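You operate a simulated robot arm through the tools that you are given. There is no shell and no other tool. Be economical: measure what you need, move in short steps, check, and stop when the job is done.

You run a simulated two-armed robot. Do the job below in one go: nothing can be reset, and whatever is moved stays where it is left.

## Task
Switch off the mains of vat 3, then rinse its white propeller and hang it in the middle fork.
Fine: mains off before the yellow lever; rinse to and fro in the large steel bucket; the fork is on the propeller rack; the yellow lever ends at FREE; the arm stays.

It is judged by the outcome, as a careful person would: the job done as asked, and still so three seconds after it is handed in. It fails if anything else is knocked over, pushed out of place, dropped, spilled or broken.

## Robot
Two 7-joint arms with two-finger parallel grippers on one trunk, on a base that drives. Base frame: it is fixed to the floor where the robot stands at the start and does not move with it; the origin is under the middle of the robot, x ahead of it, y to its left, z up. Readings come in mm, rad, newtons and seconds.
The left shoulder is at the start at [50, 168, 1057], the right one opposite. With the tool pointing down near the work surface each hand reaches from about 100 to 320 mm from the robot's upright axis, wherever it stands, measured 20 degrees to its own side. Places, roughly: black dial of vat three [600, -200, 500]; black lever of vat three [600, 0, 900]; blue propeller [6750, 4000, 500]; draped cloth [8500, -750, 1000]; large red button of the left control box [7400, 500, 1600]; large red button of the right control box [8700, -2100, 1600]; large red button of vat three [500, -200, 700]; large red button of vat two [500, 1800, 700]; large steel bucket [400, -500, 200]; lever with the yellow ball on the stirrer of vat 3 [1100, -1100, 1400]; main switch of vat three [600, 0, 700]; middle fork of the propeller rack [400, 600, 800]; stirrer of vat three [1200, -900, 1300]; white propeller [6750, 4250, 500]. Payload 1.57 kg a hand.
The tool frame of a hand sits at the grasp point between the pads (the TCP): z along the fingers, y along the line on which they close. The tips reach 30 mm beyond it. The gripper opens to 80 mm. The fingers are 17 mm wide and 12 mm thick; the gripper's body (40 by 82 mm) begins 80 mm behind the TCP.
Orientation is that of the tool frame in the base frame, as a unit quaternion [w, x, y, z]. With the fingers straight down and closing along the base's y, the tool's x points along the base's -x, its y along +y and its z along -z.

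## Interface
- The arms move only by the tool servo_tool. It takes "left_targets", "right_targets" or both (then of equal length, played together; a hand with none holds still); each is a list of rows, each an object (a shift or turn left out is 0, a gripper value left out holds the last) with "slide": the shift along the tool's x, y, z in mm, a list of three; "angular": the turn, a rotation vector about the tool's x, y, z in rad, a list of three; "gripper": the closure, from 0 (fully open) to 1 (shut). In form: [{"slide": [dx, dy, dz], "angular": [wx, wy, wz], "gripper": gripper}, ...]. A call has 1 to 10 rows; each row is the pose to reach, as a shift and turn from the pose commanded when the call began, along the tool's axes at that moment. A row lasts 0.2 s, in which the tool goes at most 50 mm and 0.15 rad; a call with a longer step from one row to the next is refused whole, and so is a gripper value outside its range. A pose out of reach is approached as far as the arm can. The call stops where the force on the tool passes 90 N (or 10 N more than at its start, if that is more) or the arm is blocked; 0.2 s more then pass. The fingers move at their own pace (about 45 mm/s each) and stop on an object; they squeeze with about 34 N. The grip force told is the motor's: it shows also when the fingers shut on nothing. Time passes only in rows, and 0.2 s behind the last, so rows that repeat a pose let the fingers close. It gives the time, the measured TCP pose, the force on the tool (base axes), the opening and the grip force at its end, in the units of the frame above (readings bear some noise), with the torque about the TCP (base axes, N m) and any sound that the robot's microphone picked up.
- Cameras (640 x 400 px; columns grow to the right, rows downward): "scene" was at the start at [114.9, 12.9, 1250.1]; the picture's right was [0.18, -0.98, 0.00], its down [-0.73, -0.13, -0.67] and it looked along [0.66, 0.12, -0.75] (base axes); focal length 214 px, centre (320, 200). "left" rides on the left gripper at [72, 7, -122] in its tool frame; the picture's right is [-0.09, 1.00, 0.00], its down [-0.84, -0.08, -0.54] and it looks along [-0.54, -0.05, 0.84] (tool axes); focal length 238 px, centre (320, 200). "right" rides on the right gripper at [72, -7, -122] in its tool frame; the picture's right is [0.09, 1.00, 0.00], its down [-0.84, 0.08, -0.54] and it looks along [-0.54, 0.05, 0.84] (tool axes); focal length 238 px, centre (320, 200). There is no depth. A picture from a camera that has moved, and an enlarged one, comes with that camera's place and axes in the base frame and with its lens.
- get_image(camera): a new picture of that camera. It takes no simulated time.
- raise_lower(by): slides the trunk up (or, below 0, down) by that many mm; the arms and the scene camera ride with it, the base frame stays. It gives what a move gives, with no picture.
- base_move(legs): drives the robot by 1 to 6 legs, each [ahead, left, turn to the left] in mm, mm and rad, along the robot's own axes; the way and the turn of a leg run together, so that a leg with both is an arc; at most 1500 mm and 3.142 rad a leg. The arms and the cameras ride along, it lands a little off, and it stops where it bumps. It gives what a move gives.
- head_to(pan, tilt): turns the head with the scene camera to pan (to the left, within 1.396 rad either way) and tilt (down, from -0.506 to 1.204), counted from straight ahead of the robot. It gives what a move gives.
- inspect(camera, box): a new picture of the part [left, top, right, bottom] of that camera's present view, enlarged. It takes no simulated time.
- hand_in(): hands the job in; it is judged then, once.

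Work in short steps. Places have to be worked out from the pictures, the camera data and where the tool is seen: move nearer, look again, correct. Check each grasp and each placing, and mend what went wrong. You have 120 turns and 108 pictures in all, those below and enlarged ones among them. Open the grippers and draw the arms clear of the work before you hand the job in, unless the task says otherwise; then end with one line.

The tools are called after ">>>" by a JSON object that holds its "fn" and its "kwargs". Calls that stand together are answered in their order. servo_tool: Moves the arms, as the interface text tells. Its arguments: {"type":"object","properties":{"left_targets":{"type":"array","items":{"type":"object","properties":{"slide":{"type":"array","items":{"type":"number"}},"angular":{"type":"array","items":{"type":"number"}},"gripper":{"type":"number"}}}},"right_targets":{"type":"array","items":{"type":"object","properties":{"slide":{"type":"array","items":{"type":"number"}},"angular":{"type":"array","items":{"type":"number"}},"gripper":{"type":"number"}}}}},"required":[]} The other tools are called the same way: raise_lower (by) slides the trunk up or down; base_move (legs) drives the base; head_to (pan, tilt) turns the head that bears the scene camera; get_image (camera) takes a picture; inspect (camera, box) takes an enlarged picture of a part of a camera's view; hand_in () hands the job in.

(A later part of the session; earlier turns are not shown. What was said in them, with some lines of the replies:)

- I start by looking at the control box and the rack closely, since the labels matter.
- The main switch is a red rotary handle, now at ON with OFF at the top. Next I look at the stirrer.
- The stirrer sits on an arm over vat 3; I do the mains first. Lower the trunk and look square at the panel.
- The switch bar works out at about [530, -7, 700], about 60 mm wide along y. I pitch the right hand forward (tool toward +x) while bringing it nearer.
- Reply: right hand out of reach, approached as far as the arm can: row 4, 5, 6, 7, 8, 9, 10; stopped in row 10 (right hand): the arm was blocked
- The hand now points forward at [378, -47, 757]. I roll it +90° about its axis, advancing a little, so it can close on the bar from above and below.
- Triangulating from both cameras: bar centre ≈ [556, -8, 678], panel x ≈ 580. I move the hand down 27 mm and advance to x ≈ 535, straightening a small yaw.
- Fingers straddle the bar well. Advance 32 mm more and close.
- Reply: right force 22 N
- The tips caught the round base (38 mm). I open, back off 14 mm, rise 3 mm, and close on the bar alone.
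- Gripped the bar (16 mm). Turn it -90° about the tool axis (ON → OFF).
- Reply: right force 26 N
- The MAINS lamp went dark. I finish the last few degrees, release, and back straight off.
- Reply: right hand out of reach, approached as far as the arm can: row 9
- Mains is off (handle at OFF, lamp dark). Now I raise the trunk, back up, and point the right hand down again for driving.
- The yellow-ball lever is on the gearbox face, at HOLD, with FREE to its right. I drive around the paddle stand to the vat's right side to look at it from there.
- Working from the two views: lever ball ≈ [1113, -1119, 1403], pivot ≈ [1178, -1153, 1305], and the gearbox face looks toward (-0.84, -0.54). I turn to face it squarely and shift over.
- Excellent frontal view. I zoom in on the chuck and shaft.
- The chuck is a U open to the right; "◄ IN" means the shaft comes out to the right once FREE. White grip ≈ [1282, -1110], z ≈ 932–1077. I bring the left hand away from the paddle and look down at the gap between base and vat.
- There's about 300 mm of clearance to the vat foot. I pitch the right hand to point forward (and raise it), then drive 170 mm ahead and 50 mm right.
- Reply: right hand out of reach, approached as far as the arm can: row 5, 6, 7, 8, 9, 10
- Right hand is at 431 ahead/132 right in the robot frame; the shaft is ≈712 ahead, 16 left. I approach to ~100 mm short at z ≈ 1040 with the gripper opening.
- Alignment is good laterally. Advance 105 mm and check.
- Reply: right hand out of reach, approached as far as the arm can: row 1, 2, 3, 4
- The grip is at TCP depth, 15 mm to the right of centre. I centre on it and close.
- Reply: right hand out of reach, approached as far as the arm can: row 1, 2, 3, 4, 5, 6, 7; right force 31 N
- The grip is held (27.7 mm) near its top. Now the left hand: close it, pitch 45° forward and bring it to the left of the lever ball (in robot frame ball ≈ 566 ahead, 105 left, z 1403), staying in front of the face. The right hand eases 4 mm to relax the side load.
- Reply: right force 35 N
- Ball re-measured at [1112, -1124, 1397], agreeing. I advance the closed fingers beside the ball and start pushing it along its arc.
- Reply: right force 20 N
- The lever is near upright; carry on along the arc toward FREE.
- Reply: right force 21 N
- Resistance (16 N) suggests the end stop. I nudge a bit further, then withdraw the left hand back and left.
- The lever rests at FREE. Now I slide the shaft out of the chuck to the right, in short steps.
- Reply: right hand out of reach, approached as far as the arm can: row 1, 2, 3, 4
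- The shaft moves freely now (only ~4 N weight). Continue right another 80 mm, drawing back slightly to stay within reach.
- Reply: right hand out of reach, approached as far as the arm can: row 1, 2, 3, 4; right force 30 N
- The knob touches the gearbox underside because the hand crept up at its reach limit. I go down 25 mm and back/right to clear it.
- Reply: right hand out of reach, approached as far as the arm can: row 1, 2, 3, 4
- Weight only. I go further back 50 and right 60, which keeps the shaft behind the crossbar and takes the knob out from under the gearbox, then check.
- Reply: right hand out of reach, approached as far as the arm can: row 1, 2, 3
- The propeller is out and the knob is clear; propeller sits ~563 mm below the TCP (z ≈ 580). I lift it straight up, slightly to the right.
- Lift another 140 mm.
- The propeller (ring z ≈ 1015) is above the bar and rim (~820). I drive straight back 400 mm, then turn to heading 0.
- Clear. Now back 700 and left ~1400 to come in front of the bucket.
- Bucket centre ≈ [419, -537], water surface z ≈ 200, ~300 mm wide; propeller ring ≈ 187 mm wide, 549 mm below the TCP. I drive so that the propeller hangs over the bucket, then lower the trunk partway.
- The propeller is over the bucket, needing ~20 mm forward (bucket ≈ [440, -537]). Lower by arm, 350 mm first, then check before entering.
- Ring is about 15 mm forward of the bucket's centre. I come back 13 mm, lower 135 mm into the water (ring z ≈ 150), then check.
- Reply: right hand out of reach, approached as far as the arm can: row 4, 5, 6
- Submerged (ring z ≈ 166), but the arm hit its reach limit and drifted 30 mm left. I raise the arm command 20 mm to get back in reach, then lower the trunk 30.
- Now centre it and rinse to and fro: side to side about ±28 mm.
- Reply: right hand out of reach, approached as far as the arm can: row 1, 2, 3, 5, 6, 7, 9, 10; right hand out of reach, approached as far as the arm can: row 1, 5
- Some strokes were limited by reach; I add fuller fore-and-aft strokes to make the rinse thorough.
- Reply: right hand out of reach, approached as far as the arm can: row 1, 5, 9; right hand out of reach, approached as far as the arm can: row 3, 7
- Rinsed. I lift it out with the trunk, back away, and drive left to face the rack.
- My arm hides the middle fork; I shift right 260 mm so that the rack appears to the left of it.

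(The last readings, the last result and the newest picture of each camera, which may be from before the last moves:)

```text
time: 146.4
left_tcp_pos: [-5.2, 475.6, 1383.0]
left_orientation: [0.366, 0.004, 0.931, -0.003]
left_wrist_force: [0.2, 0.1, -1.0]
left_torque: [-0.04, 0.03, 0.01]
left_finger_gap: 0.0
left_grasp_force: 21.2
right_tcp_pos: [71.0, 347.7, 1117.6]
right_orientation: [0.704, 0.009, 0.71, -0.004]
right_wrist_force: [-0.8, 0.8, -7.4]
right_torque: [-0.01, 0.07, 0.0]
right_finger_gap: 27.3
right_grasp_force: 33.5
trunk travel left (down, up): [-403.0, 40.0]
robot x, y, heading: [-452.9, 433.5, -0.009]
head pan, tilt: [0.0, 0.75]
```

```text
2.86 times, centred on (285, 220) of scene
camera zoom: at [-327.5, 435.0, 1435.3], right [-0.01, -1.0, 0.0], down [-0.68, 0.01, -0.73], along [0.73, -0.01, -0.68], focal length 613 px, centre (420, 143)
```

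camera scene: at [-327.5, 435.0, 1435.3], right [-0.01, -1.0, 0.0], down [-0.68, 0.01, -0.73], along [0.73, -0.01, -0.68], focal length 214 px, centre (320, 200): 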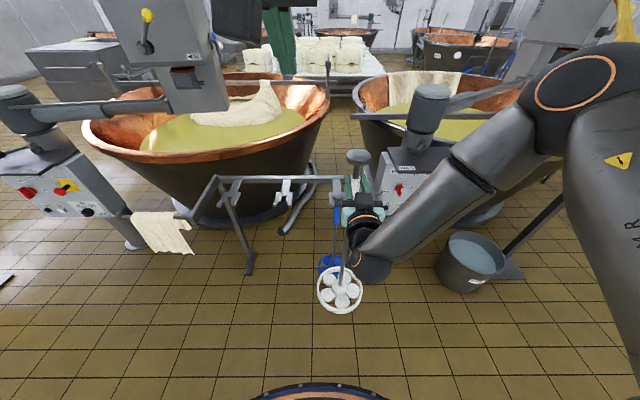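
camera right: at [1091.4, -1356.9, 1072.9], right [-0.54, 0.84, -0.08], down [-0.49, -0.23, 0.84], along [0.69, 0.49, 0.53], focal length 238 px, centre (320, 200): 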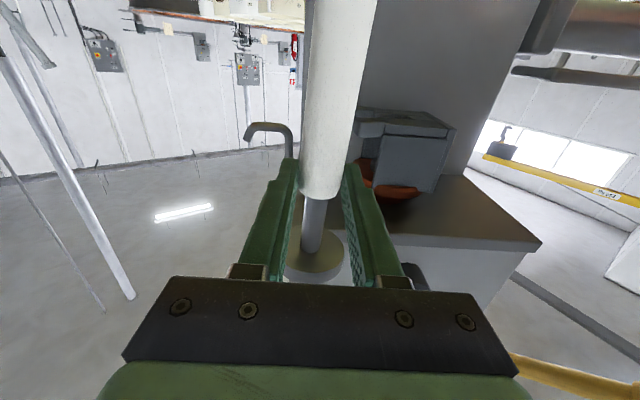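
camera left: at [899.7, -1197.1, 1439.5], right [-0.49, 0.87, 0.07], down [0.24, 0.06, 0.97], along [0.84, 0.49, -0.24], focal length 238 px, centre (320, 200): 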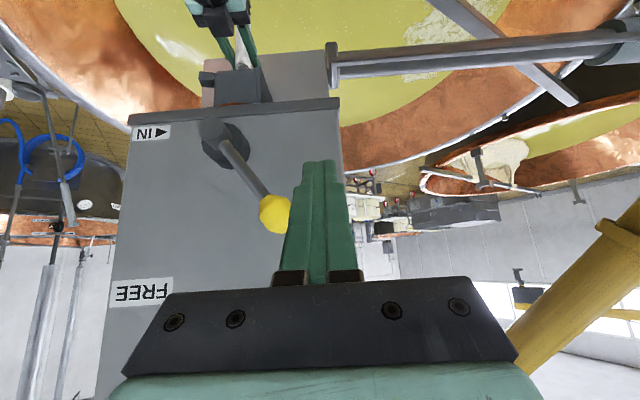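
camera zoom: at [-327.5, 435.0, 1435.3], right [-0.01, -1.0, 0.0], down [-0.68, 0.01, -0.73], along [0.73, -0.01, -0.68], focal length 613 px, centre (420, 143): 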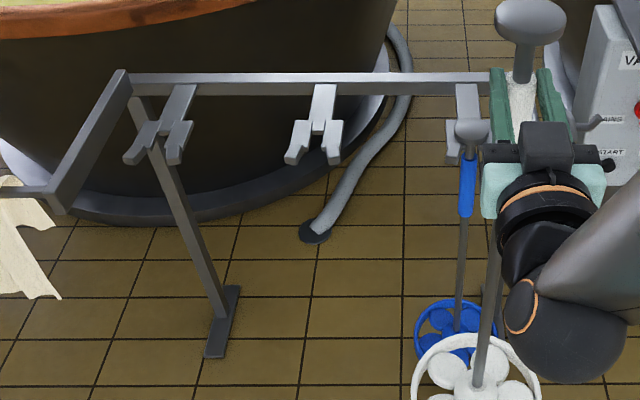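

Middle fork measured: bar junction ≈ [532, 591, 770], slot from x ≈ 353 (open) to ≈ 399, y ≈ 589; knob underside ≈ 53 mm above the TCP. I line up at y ≈ 588, approach to x ≈ 210, and lower the trunk.

>>> {"fn": "base_move", "kwargs": {"legs": [[0, 241, 0.008], [140, 0, 0]]}}

>>> {"fn": "raise_lower", "kwargs": {"by": -365}}

>>> {"fn": "get_image", "kwargs": {"camera": "scene"}}

>>> {"fn": "get_image", "kwargs": {"camera": "right"}}

```text
time: 150.1
left_tcp_pos: [135.4, 720.0, 1382.4]
left_orientation: [0.367, 0.001, 0.93, -0.001]
left_wrist_force: [-0.2, 0.5, -0.7]
left_torque: [0.01, 0.02, -0.02]
left_finger_gap: 0.0
left_grasp_force: 21.4
right_tcp_pos: [212.5, 594.4, 1116.9]
right_orientation: [0.704, 0.007, 0.711, -0.003]
right_wrist_force: [0.4, -1.0, -7.4]
right_torque: [-0.02, 0.07, 0.03]
right_finger_gap: 27.3
right_grasp_force: 34.2
trunk travel left (down, up): [-403.0, 40.0]
robot x, y, heading: [-311.5, 679.6, -0.001]
head pan, tilt: [0.0, 0.75]
```

```text
time: 153.7
left_tcp_pos: [135.4, 720.8, 1017.4]
left_orientation: [0.367, 0.001, 0.93, -0.001]
left_wrist_force: [0.0, -0.4, 0.4]
left_torque: [-0.01, -0.01, -0.01]
left_finger_gap: 0.0
left_grasp_force: 22.1
right_tcp_pos: [212.1, 592.0, 752.1]
right_orientation: [0.703, 0.007, 0.711, -0.002]
right_wrist_force: [-0.7, -0.7, -7.6]
right_torque: [-0.05, 0.09, 0.0]
right_finger_gap: 27.5
right_grasp_force: 34.3
trunk travel left (down, up): [-38.0, 405.0]
robot x, y, heading: [-310.5, 677.4, 0.006]
head pan, tilt: [0.0, 0.75]
```

```text
51 pictures are left
camera scene: at [-187.4, 678.2, 1070.4], right [0.0, -1.0, 0.0], down [-0.68, 0.0, -0.73], along [0.73, 0.0, -0.68], focal length 214 px, centre (320, 200)
```

scene: 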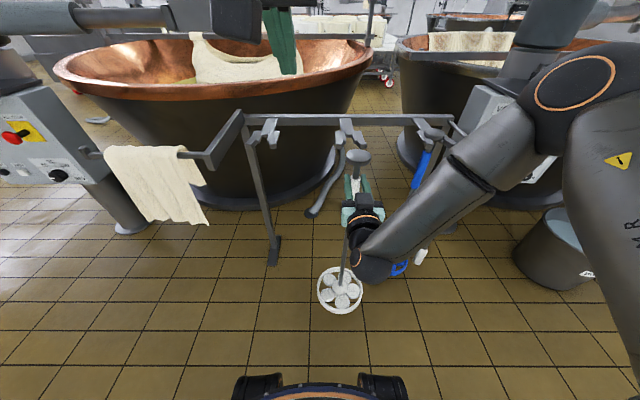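

```text
50 pictures are left
camera right: at [89.6, 588.5, 681.5], right [0.01, 1.0, -0.09], down [-0.53, 0.08, 0.84], along [0.85, 0.04, 0.53], focal length 238 px, centre (320, 200)
```

right: 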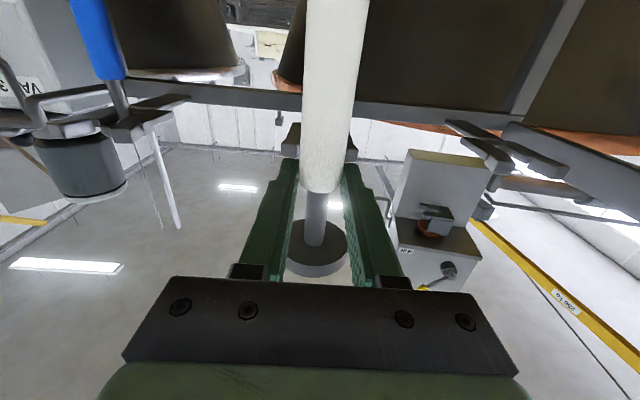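

>>> {"fn": "inspect", "kwargs": {"camera": "right", "box": [230, 60, 410, 290]}}

>>> {"fn": "inspect", "kwargs": {"camera": "scene", "box": [230, 90, 470, 230]}}

```text
1.74 times, centred on (320, 175) of right
camera zoom: at [89.6, 588.5, 681.5], right [0.01, 1.0, -0.09], down [-0.53, 0.08, 0.84], along [0.85, 0.04, 0.53], focal length 414 px, centre (320, 244)
```

zoom: 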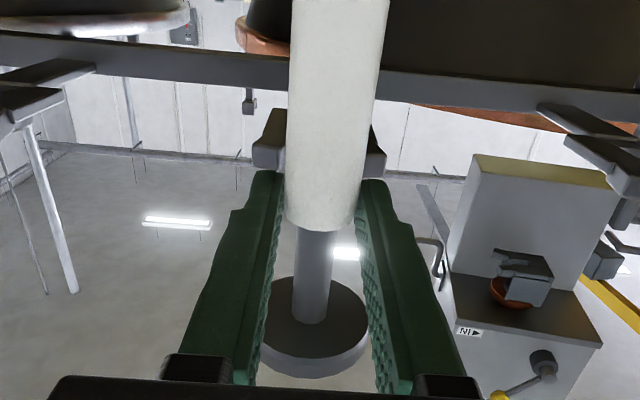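

```text
2.67 times, centred on (350, 160) of scene
camera zoom: at [-187.4, 678.2, 1070.4], right [0.0, -1.0, 0.0], down [-0.68, 0.0, -0.73], along [0.73, 0.0, -0.68], focal length 572 px, centre (240, 307)
```

zoom: 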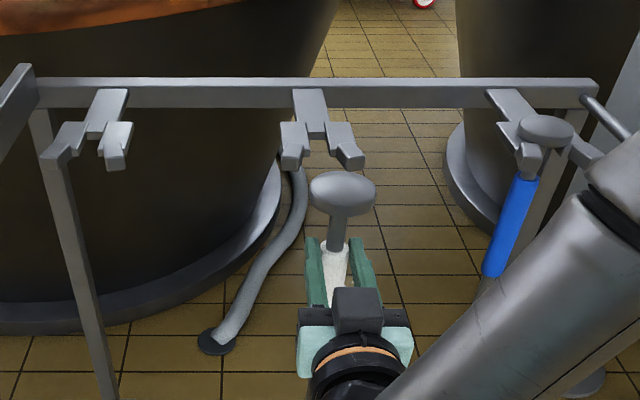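

Cross-checking both views: fork slot centre y ≈ 595, tine tops z ≈ 785, tips x ≈ 341, slot back ≈ 387; shaft ≈ TCP + 18 mm in x, y ≈ 593; knob underside ≈ TCP + 46, grip top ≈ TCP + 4. Height suits. I drive ahead 85 mm and check.

>>> {"fn": "base_move", "kwargs": {"legs": [[85, 0, 0]]}}

>>> {"fn": "inspect", "kwargs": {"camera": "right", "box": [230, 60, 410, 290]}}

>>> {"fn": "inspect", "kwargs": {"camera": "scene", "box": [260, 100, 440, 230]}}

```text
time: 154.7
left_tcp_pos: [220.4, 720.8, 1018.8]
left_orientation: [0.367, 0.001, 0.93, -0.001]
left_wrist_force: [0.2, 0.5, -0.1]
left_torque: [0.01, 0.02, 0.02]
left_finger_gap: 0.0
left_grasp_force: 20.8
right_tcp_pos: [297.2, 592.9, 752.6]
right_orientation: [0.704, 0.006, 0.711, -0.002]
right_wrist_force: [-0.4, -0.1, -6.8]
right_torque: [-0.03, 0.09, -0.06]
right_finger_gap: 27.2
right_grasp_force: 34.6
trunk travel left (down, up): [-38.0, 405.0]
robot x, y, heading: [-224.3, 678.6, -0.005]
head pan, tilt: [0.0, 0.75]
```

```text
1.74 times, centred on (320, 175) of right
camera zoom: at [174.4, 588.5, 681.4], right [0.01, 1.0, -0.09], down [-0.53, 0.08, 0.84], along [0.85, 0.04, 0.53], focal length 414 px, centre (320, 244)
```

zoom: 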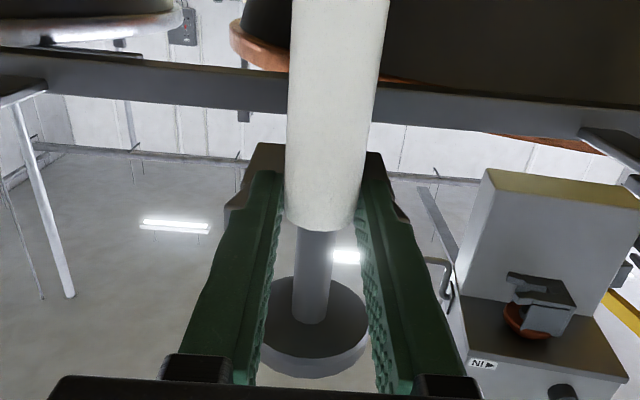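

```text
3.08 times, centred on (350, 165) of scene
camera zoom: at [-102.6, 678.1, 1070.3], right [0.0, -1.0, 0.0], down [-0.68, 0.0, -0.73], along [0.73, 0.0, -0.68], focal length 660 px, centre (228, 308)
```

zoom: 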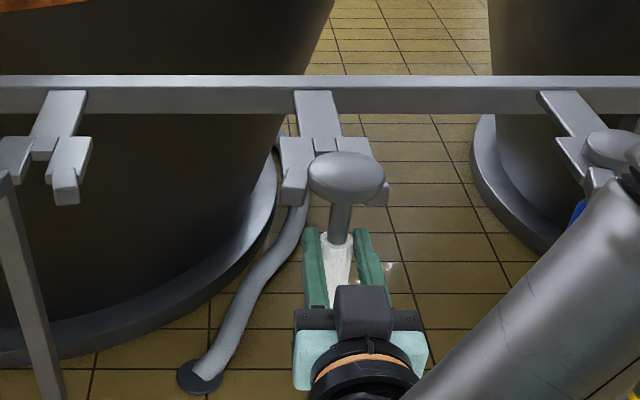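

Aligned (neck y ≈ 592, fork ≈ 593). Lower 4 mm for finger clearance beneath the tines, then advance 60 mm.

>>> {"fn": "raise_lower", "kwargs": {"by": -4}}

>>> {"fn": "base_move", "kwargs": {"legs": [[40, 0, 0]]}}

>>> {"fn": "inspect", "kwargs": {"camera": "scene", "box": [260, 100, 440, 230]}}

>>> {"fn": "inspect", "kwargs": {"camera": "right", "box": [230, 60, 410, 290]}}

```text
time: 155.3
left_tcp_pos: [219.8, 720.8, 1014.1]
left_orientation: [0.366, 0.001, 0.931, -0.001]
left_wrist_force: [-0.2, -0.3, -0.6]
left_torque: [0.04, -0.01, 0.0]
left_finger_gap: 0.0
left_grasp_force: 20.8
right_tcp_pos: [296.5, 592.4, 748.6]
right_orientation: [0.703, 0.006, 0.712, -0.002]
right_wrist_force: [0.3, -0.7, -7.3]
right_torque: [0.0, 0.09, -0.01]
right_finger_gap: 27.4
right_grasp_force: 34.2
trunk travel left (down, up): [-34.0, 409.0]
robot x, y, heading: [-224.6, 678.3, 0.004]
head pan, tilt: [0.0, 0.75]
```

```text
time: 156.2
left_tcp_pos: [259.0, 720.7, 1013.5]
left_orientation: [0.366, 0.001, 0.93, -0.001]
left_wrist_force: [1.5, -0.3, -0.1]
left_torque: [-0.01, 0.05, -0.03]
left_finger_gap: 0.1
left_grasp_force: 21.3
right_tcp_pos: [337.6, 593.7, 747.3]
right_orientation: [0.703, 0.006, 0.711, -0.001]
right_wrist_force: [1.0, -1.0, -7.3]
right_torque: [-0.04, 0.08, -0.02]
right_finger_gap: 27.5
right_grasp_force: 34.0
trunk travel left (down, up): [-34.0, 409.0]
robot x, y, heading: [-183.4, 676.3, -0.005]
head pan, tilt: [0.0, 0.75]
```

```text
3.08 times, centred on (350, 165) of scene
camera zoom: at [-62.9, 678.0, 1066.3], right [0.0, -1.0, 0.0], down [-0.68, 0.0, -0.73], along [0.73, 0.0, -0.68], focal length 660 px, centre (228, 308)
```

zoom: 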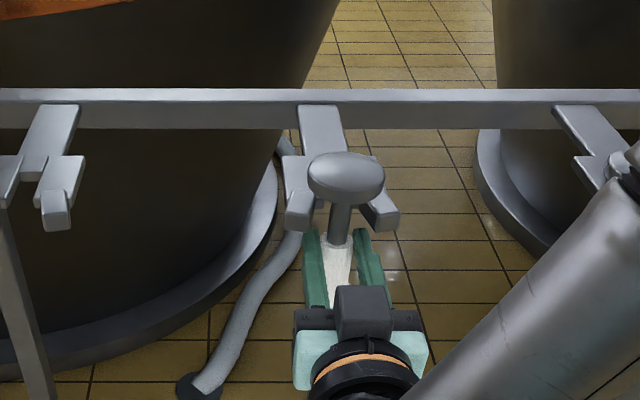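

```text
1.74 times, centred on (320, 175) of right
camera zoom: at [214.0, 588.4, 677.3], right [0.01, 1.0, -0.09], down [-0.53, 0.08, 0.84], along [0.85, 0.04, 0.53], focal length 414 px, centre (320, 244)
```

zoom: 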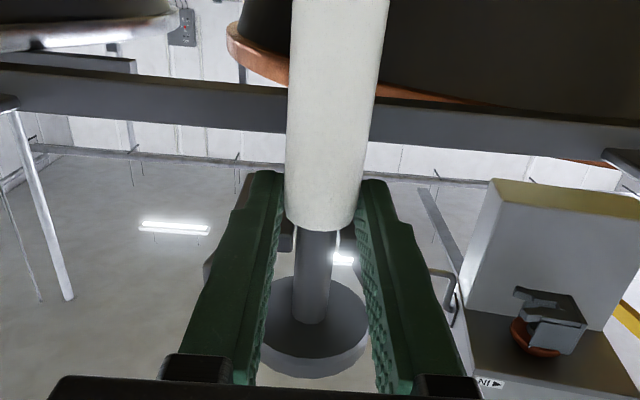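

The neck is between the tine tips with no contact. Advance 22 mm more.

>>> {"fn": "base_move", "kwargs": {"legs": [[22, 0, 0]]}}

>>> {"fn": "inspect", "kwargs": {"camera": "scene", "box": [280, 110, 420, 210]}}

>>> {"fn": "inspect", "kwargs": {"camera": "right", "box": [230, 100, 410, 290]}}

```text
time: 156.9
left_tcp_pos: [281.8, 720.4, 1012.8]
left_orientation: [0.367, 0.001, 0.93, -0.001]
left_wrist_force: [0.4, 0.6, 0.6]
left_torque: [0.03, 0.02, 0.01]
left_finger_gap: 0.0
left_grasp_force: 21.4
right_tcp_pos: [358.0, 592.3, 748.6]
right_orientation: [0.703, 0.005, 0.712, -0.001]
right_wrist_force: [0.2, -0.4, -7.7]
right_torque: [-0.05, 0.04, -0.01]
right_finger_gap: 27.6
right_grasp_force: 33.8
trunk travel left (down, up): [-34.0, 409.0]
robot x, y, heading: [-162.1, 678.9, -0.0]
head pan, tilt: [0.0, 0.75]
```

```text
4.00 times, centred on (350, 160) of scene
camera zoom: at [-41.0, 678.0, 1066.3], right [0.0, -1.0, 0.0], down [-0.68, 0.0, -0.73], along [0.73, 0.0, -0.68], focal length 858 px, centre (200, 360)
```

zoom: 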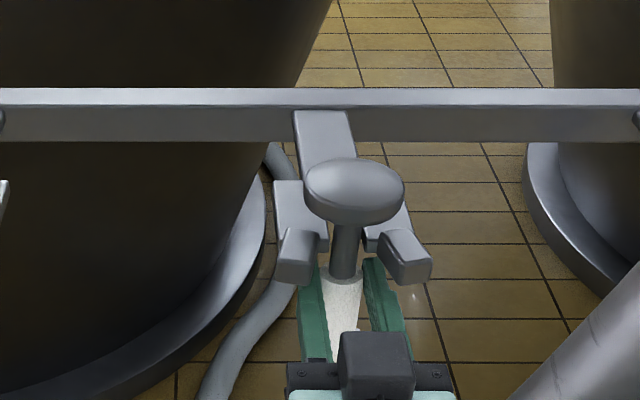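

```text
2.11 times, centred on (320, 195) of right
camera zoom: at [235.6, 588.5, 677.1], right [0.01, 1.0, -0.09], down [-0.53, 0.08, 0.84], along [0.85, 0.04, 0.53], focal length 502 px, centre (320, 210)
```

zoom: 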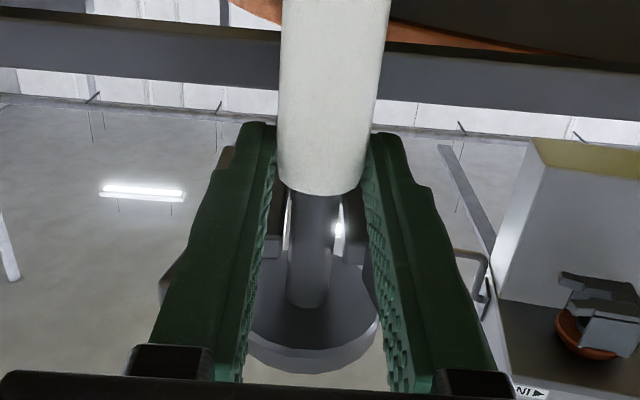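

The neck is well in the slot. Matching the blue one's seat (x ≈ 382), I go 8 mm further.

>>> {"fn": "base_move", "kwargs": {"legs": [[9, 0, 0]]}}

>>> {"fn": "inspect", "kwargs": {"camera": "scene", "box": [280, 110, 420, 210]}}

```text
time: 157.7
left_tcp_pos: [289.9, 719.5, 1013.5]
left_orientation: [0.366, 0.002, 0.931, -0.002]
left_wrist_force: [0.5, 0.6, -0.1]
left_torque: [-0.02, 0.01, -0.02]
left_finger_gap: 0.0
left_grasp_force: 20.3
right_tcp_pos: [367.5, 593.6, 746.8]
right_orientation: [0.703, 0.006, 0.712, -0.002]
right_wrist_force: [-0.4, 0.9, -8.0]
right_torque: [-0.02, 0.06, 0.01]
right_finger_gap: 27.5
right_grasp_force: 33.8
trunk travel left (down, up): [-34.0, 409.0]
robot x, y, heading: [-153.6, 678.4, -0.006]
head pan, tilt: [0.0, 0.75]
```

```text
4.00 times, centred on (350, 160) of scene
camera zoom: at [-32.2, 678.0, 1066.3], right [0.0, -1.0, 0.0], down [-0.68, 0.0, -0.73], along [0.73, 0.0, -0.68], focal length 858 px, centre (200, 360)
```

zoom: 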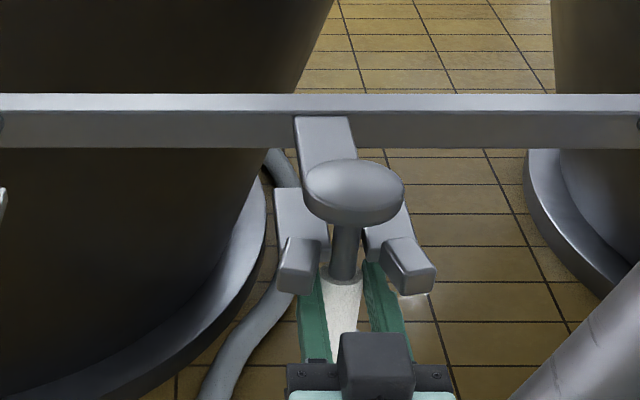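

No contact yet; the knob will land behind the tip lips. I advance another 4 mm and lower gradually with the trunk.

>>> {"fn": "base_move", "kwargs": {"legs": [[5, 0, 0]]}}

>>> {"fn": "raise_lower", "kwargs": {"by": -10}}

>>> {"fn": "inspect", "kwargs": {"camera": "scene", "box": [280, 110, 420, 210]}}

```text
time: 158.4
left_tcp_pos: [296.1, 721.0, 1014.0]
left_orientation: [0.367, 0.001, 0.93, -0.001]
left_wrist_force: [-0.4, -0.9, 0.1]
left_torque: [0.0, 0.01, 0.02]
left_finger_gap: 0.2
left_grasp_force: 21.4
right_tcp_pos: [372.0, 593.4, 746.1]
right_orientation: [0.702, 0.005, 0.712, -0.002]
right_wrist_force: [-0.3, -0.4, -6.5]
right_torque: [-0.04, 0.04, -0.01]
right_finger_gap: 27.5
right_grasp_force: 33.3
trunk travel left (down, up): [-34.0, 409.0]
robot x, y, heading: [-144.6, 679.3, 0.0]
head pan, tilt: [0.0, 0.75]
```

```text
time: 159.0
left_tcp_pos: [295.3, 721.7, 1003.5]
left_orientation: [0.366, 0.001, 0.93, -0.001]
left_wrist_force: [-0.2, 0.4, 0.5]
left_torque: [0.01, -0.02, 0.03]
left_finger_gap: 0.0
left_grasp_force: 20.8
right_tcp_pos: [372.3, 593.0, 736.4]
right_orientation: [0.701, 0.005, 0.713, -0.001]
right_wrist_force: [-1.2, -0.2, -7.2]
right_torque: [-0.01, 0.04, -0.01]
right_finger_gap: 27.5
right_grasp_force: 33.6
trunk travel left (down, up): [-24.0, 419.0]
robot x, y, heading: [-149.3, 679.5, -0.0]
head pan, tilt: [0.0, 0.75]
```

```text
4.00 times, centred on (350, 160) of scene
camera zoom: at [-27.3, 678.0, 1056.3], right [0.0, -1.0, 0.0], down [-0.68, 0.0, -0.73], along [0.73, 0.0, -0.68], focal length 858 px, centre (200, 360)
```

zoom: 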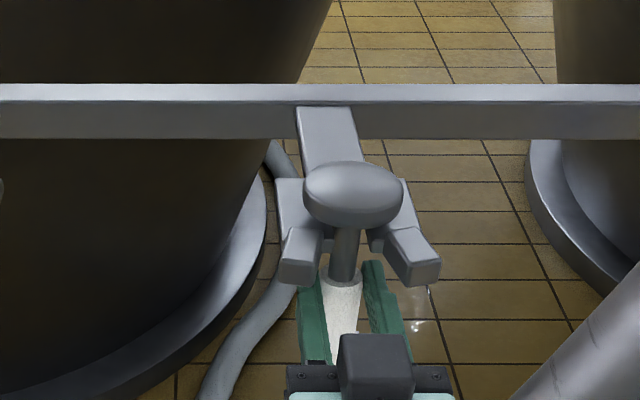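

Still hanging free (7 N). Lower 7 mm more, twice.

>>> {"fn": "raise_lower", "kwargs": {"by": -7}}

>>> {"fn": "raise_lower", "kwargs": {"by": -6}}

>>> {"fn": "inspect", "kwargs": {"camera": "scene", "box": [280, 110, 420, 210]}}

>>> {"fn": "inspect", "kwargs": {"camera": "right", "box": [230, 100, 410, 290]}}

```text
time: 159.6
left_tcp_pos: [294.6, 720.9, 998.3]
left_orientation: [0.367, 0.001, 0.93, -0.001]
left_wrist_force: [0.1, -0.7, -0.2]
left_torque: [0.02, 0.0, 0.01]
left_finger_gap: 0.0
left_grasp_force: 21.4
right_tcp_pos: [371.5, 593.3, 731.4]
right_orientation: [0.704, 0.006, 0.71, -0.001]
right_wrist_force: [0.9, -0.3, 6.7]
right_torque: [-0.21, 0.21, 0.02]
right_finger_gap: 27.4
right_grasp_force: 33.6
trunk travel left (down, up): [-17.0, 426.0]
robot x, y, heading: [-148.8, 677.0, -0.002]
head pan, tilt: [0.0, 0.75]
```

```text
time: 160.1
left_tcp_pos: [293.5, 721.0, 991.3]
left_orientation: [0.369, 0.001, 0.93, -0.001]
left_wrist_force: [0.9, -0.3, -0.1]
left_torque: [0.01, 0.0, -0.04]
left_finger_gap: 0.1
left_grasp_force: 21.2
right_tcp_pos: [371.2, 592.7, 730.7]
right_orientation: [0.708, 0.007, 0.707, -0.002]
right_wrist_force: [-4.7, -2.7, 29.2]
right_torque: [-0.23, -0.05, -0.03]
right_finger_gap: 27.7
right_grasp_force: 34.5
trunk travel left (down, up): [-11.0, 432.0]
robot x, y, heading: [-146.1, 679.0, -0.002]
head pan, tilt: [0.0, 0.75]
```

```text
4.00 times, centred on (350, 160) of scene
camera zoom: at [-29.8, 678.1, 1044.1], right [0.0, -1.0, 0.0], down [-0.68, 0.0, -0.73], along [0.73, 0.0, -0.68], focal length 858 px, centre (200, 360)
```

zoom: 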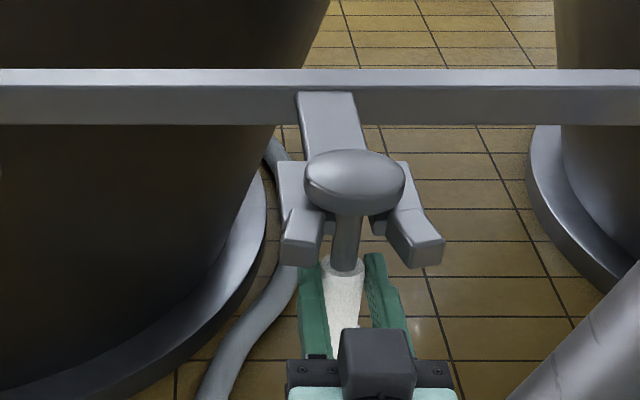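

```text
2.11 times, centred on (320, 195) of right
camera zoom: at [249.2, 588.7, 657.6], right [0.01, 1.0, -0.09], down [-0.54, 0.08, 0.84], along [0.84, 0.04, 0.54], focal length 502 px, centre (320, 210)
```

zoom: 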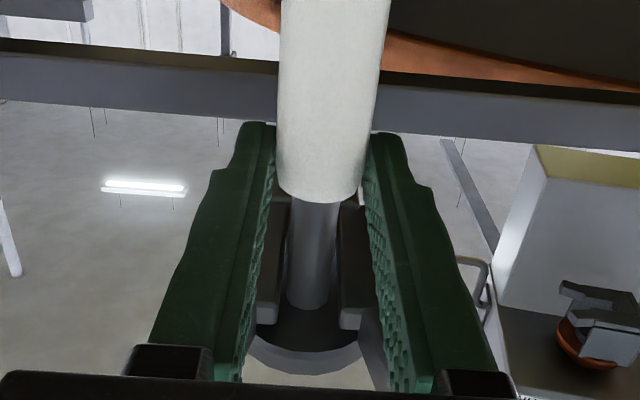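

The knob is resting on both tines (load reversed to +29 N). I relieve 4 mm, then open the gripper.

>>> {"fn": "raise_lower", "kwargs": {"by": 4}}

>>> {"fn": "servo_tool", "kwargs": {"right_targets": [{"gripper": 0.5}, {"gripper": 0.5}, {"gripper": 0.3}, {"gripper": 0.0}, {"gripper": 0.0}, {"gripper": 0.0}]}}

>>> {"fn": "inspect", "kwargs": {"camera": "scene", "box": [260, 100, 440, 300]}}

>>> {"fn": "get_image", "kwargs": {"camera": "right"}}

```text
time: 160.6
left_tcp_pos: [293.2, 720.6, 995.9]
left_orientation: [0.368, 0.0, 0.93, 0.0]
left_wrist_force: [0.1, 0.7, 0.5]
left_torque: [-0.01, 0.01, -0.04]
left_finger_gap: 0.0
left_grasp_force: 21.3
right_tcp_pos: [369.4, 593.5, 728.7]
right_orientation: [0.704, 0.006, 0.711, -0.003]
right_wrist_force: [-7.3, -2.6, 17.1]
right_torque: [0.06, -0.46, -0.01]
right_finger_gap: 27.5
right_grasp_force: 34.1
trunk travel left (down, up): [-15.0, 428.0]
robot x, y, heading: [-148.8, 678.3, -0.005]
head pan, tilt: [0.0, 0.75]
```

```text
time: 162.0
left_tcp_pos: [294.5, 719.9, 995.8]
left_orientation: [0.367, 0.002, 0.93, -0.002]
left_wrist_force: [-0.1, -0.1, -0.5]
left_torque: [0.02, -0.01, 0.01]
left_finger_gap: 0.0
left_grasp_force: 21.5
right_tcp_pos: [371.4, 594.0, 727.7]
right_orientation: [0.702, 0.005, 0.712, -0.001]
right_wrist_force: [-0.8, 0.8, -0.4]
right_torque: [-0.03, 0.0, 0.03]
right_finger_gap: 80.0
right_grasp_force: 0.1
trunk travel left (down, up): [-15.0, 428.0]
robot x, y, heading: [-149.9, 680.0, -0.004]
head pan, tilt: [0.0, 0.75]
```

```text
2.00 times, centred on (350, 200) of scene
camera zoom: at [-27.7, 678.1, 1047.4], right [0.0, -1.0, 0.0], down [-0.68, 0.0, -0.73], along [0.73, 0.0, -0.68], focal length 429 px, centre (260, 200)
```

zoom: 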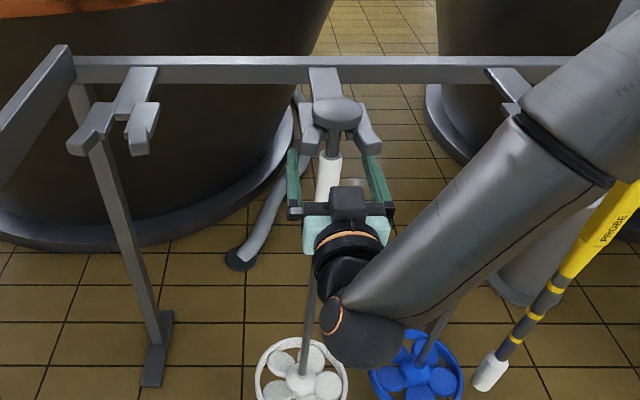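

```text
36 pictures are left
camera right: at [248.7, 588.5, 657.8], right [0.01, 1.0, -0.09], down [-0.53, 0.08, 0.84], along [0.85, 0.04, 0.53], focal length 238 px, centre (320, 200)
```

right: 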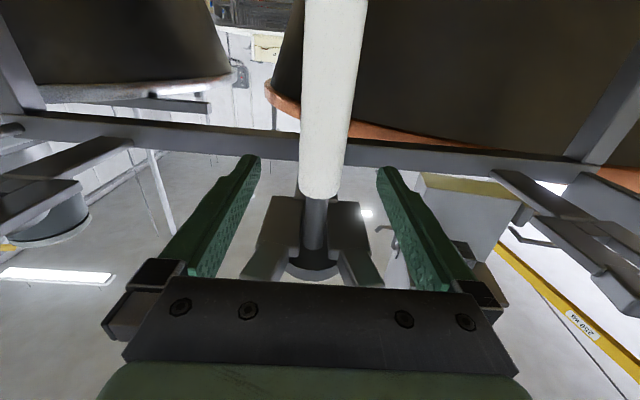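

It hangs in the middle fork by its knob, gripper open. I back straight off with the base and look.

>>> {"fn": "base_move", "kwargs": {"legs": [[-330, 0, 0]]}}

>>> {"fn": "raise_lower", "kwargs": {"by": 300}}

>>> {"fn": "base_move", "kwargs": {"legs": [[0, -300, 0]]}}

>>> {"fn": "head_to", "kwargs": {"pan": 0.35, "tilt": 0.65}}

>>> {"fn": "get_image", "kwargs": {"camera": "scene"}}

```text
time: 164.2
left_tcp_pos: [-38.5, 724.1, 996.0]
left_orientation: [0.368, -0.001, 0.93, 0.001]
left_wrist_force: [0.4, -1.0, 0.0]
left_torque: [-0.02, -0.04, -0.03]
left_finger_gap: 0.0
left_grasp_force: 20.9
right_tcp_pos: [37.0, 595.4, 727.3]
right_orientation: [0.702, 0.004, 0.712, -0.001]
right_wrist_force: [0.2, 0.4, 0.4]
right_torque: [0.01, -0.02, -0.01]
right_finger_gap: 79.9
right_grasp_force: 0.1
trunk travel left (down, up): [-15.0, 428.0]
robot x, y, heading: [-483.3, 678.9, -0.005]
head pan, tilt: [0.0, 0.75]
```

```text
time: 167.2
left_tcp_pos: [-37.9, 721.7, 1294.7]
left_orientation: [0.368, 0.0, 0.93, 0.0]
left_wrist_force: [-0.2, 0.3, 0.0]
left_torque: [-0.01, 0.01, -0.01]
left_finger_gap: 0.1
left_grasp_force: 20.8
right_tcp_pos: [37.4, 594.7, 1028.2]
right_orientation: [0.702, 0.003, 0.713, 0.001]
right_wrist_force: [0.3, -0.6, -0.8]
right_torque: [-0.01, -0.02, 0.04]
right_finger_gap: 80.1
right_grasp_force: 0.0
trunk travel left (down, up): [-315.0, 128.0]
robot x, y, heading: [-482.9, 676.7, 0.0]
head pan, tilt: [0.0, 0.75]
```

```text
time: 170.4
left_tcp_pos: [-38.3, 425.4, 1294.4]
left_orientation: [0.367, 0.0, 0.93, 0.0]
left_wrist_force: [0.1, 0.4, -0.3]
left_torque: [0.04, 0.01, -0.04]
left_finger_gap: 0.2
left_grasp_force: 21.5
right_tcp_pos: [38.1, 297.9, 1027.7]
right_orientation: [0.702, 0.004, 0.712, -0.001]
right_wrist_force: [0.3, -0.1, -0.4]
right_torque: [-0.02, 0.0, -0.02]
right_finger_gap: 79.8
right_grasp_force: 0.0
trunk travel left (down, up): [-315.0, 128.0]
robot x, y, heading: [-481.5, 385.0, 0.003]
head pan, tilt: [0.0, 0.75]
```

```text
time: 171.2
left_tcp_pos: [-37.8, 425.4, 1295.4]
left_orientation: [0.367, -0.001, 0.93, 0.0]
left_wrist_force: [-0.2, 0.6, -0.5]
left_torque: [-0.01, 0.02, -0.01]
left_finger_gap: 0.0
left_grasp_force: 20.7
right_tcp_pos: [38.0, 297.9, 1028.5]
right_orientation: [0.702, 0.005, 0.713, -0.001]
right_wrist_force: [-1.1, -0.6, 0.0]
right_torque: [0.03, 0.01, 0.0]
right_finger_gap: 80.1
right_grasp_force: 0.1
trunk travel left (down, up): [-315.0, 128.0]
robot x, y, heading: [-483.4, 382.0, 0.003]
head pan, tilt: [0.351, 0.649]
```

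```text
35 pictures are left
camera scene: at [-362.6, 411.8, 1356.0], right [0.34, -0.94, 0.0], down [-0.57, -0.21, -0.8], along [0.75, 0.27, -0.6], focal length 214 px, centre (320, 200)
```

scene: 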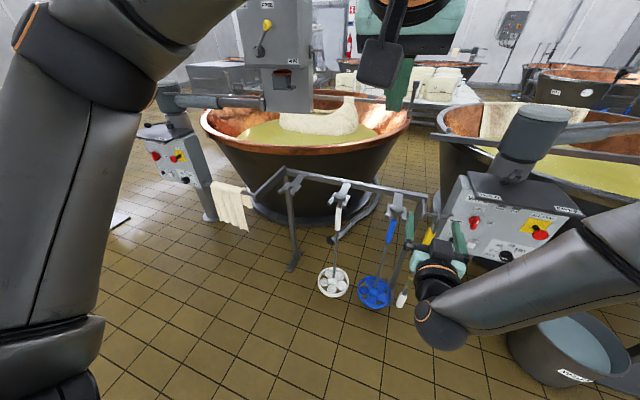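

>>> {"fn": "inspect", "kwargs": {"camera": "scene", "box": [270, 160, 430, 320]}}

>>> {"fn": "inspect", "kwargs": {"camera": "scene", "box": [430, 160, 590, 270]}}

```text
2.50 times, centred on (350, 240) of scene
camera zoom: at [-362.6, 411.8, 1356.0], right [0.34, -0.94, 0.0], down [-0.57, -0.21, -0.8], along [0.75, 0.27, -0.6], focal length 536 px, centre (245, 100)
```

zoom: 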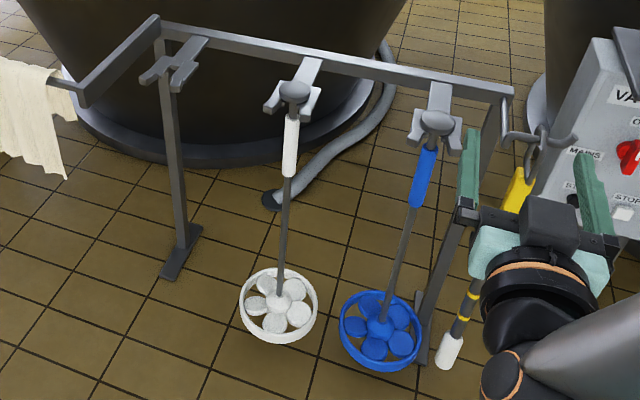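

```text
3.64 times, centred on (510, 215) of scene
camera zoom: at [-362.6, 411.8, 1356.0], right [0.34, -0.94, 0.0], down [-0.57, -0.21, -0.8], along [0.75, 0.27, -0.6], focal length 780 px, centre (-371, 146)
```

zoom: 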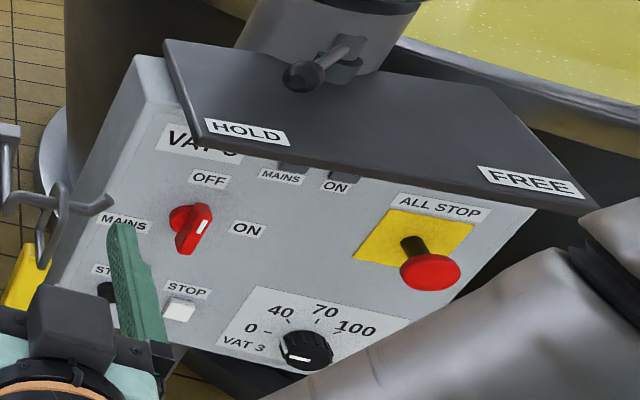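

The white propeller hangs squarely like the blue one, and mains stays OFF. I open the left gripper and verify the yellow lever once more.

>>> {"fn": "servo_tool", "kwargs": {"left_targets": [{"gripper": 0}, {"gripper": 0}, {"gripper": 0}, {"gripper": 0}, {"gripper": 0}]}}

>>> {"fn": "head_to", "kwargs": {"pan": -0.55, "tilt": 0.15}}

>>> {"fn": "get_image", "kwargs": {"camera": "scene"}}

```text
time: 172.4
left_tcp_pos: [-38.0, 424.8, 1295.1]
left_orientation: [0.368, 0.0, 0.93, -0.001]
left_wrist_force: [0.8, -1.3, -0.5]
left_torque: [-0.01, -0.02, 0.01]
left_finger_gap: 80.0
left_grasp_force: 0.1
right_tcp_pos: [38.9, 299.3, 1028.7]
right_orientation: [0.702, 0.005, 0.712, -0.001]
right_wrist_force: [0.3, 0.0, -0.3]
right_torque: [0.02, -0.04, 0.02]
right_finger_gap: 79.8
right_grasp_force: 0.1
trunk travel left (down, up): [-315.0, 128.0]
robot x, y, heading: [-481.4, 379.8, 0.0]
head pan, tilt: [0.351, 0.649]
```

```text
time: 173.7
left_tcp_pos: [-38.8, 425.1, 1294.7]
left_orientation: [0.367, 0.0, 0.93, -0.001]
left_wrist_force: [-0.4, 0.4, -0.2]
left_torque: [-0.01, -0.01, 0.02]
left_finger_gap: 80.0
left_grasp_force: 0.1
right_tcp_pos: [37.0, 299.0, 1028.1]
right_orientation: [0.702, 0.004, 0.712, -0.001]
right_wrist_force: [0.3, -0.2, 0.1]
right_torque: [-0.01, -0.04, 0.01]
right_finger_gap: 79.9
right_grasp_force: 0.1
trunk travel left (down, up): [-315.0, 128.0]
robot x, y, heading: [-477.7, 380.5, -0.002]
head pan, tilt: [-0.55, 0.15]
```

```text
32 pictures are left
camera scene: at [-365.0, 333.6, 1401.7], right [-0.52, -0.85, 0.0], down [-0.13, 0.08, -0.99], along [0.84, -0.52, -0.15], focal length 214 px, centre (320, 200)
```

scene: 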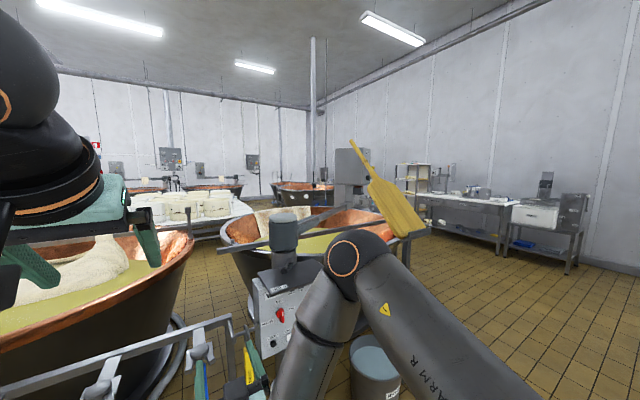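

Stirrer arm, paddle and bucket are in place, and the lever was seen at FREE after I left it; everything is clear. Handing in.

>>> {"fn": "hand_in", "kwargs": {}}

```text
The job is handed in.
```

Vat 3's mains is off, the yellow lever is at FREE, and the rinsed white propeller hangs in the middle fork. The stirrer arm was not moved.
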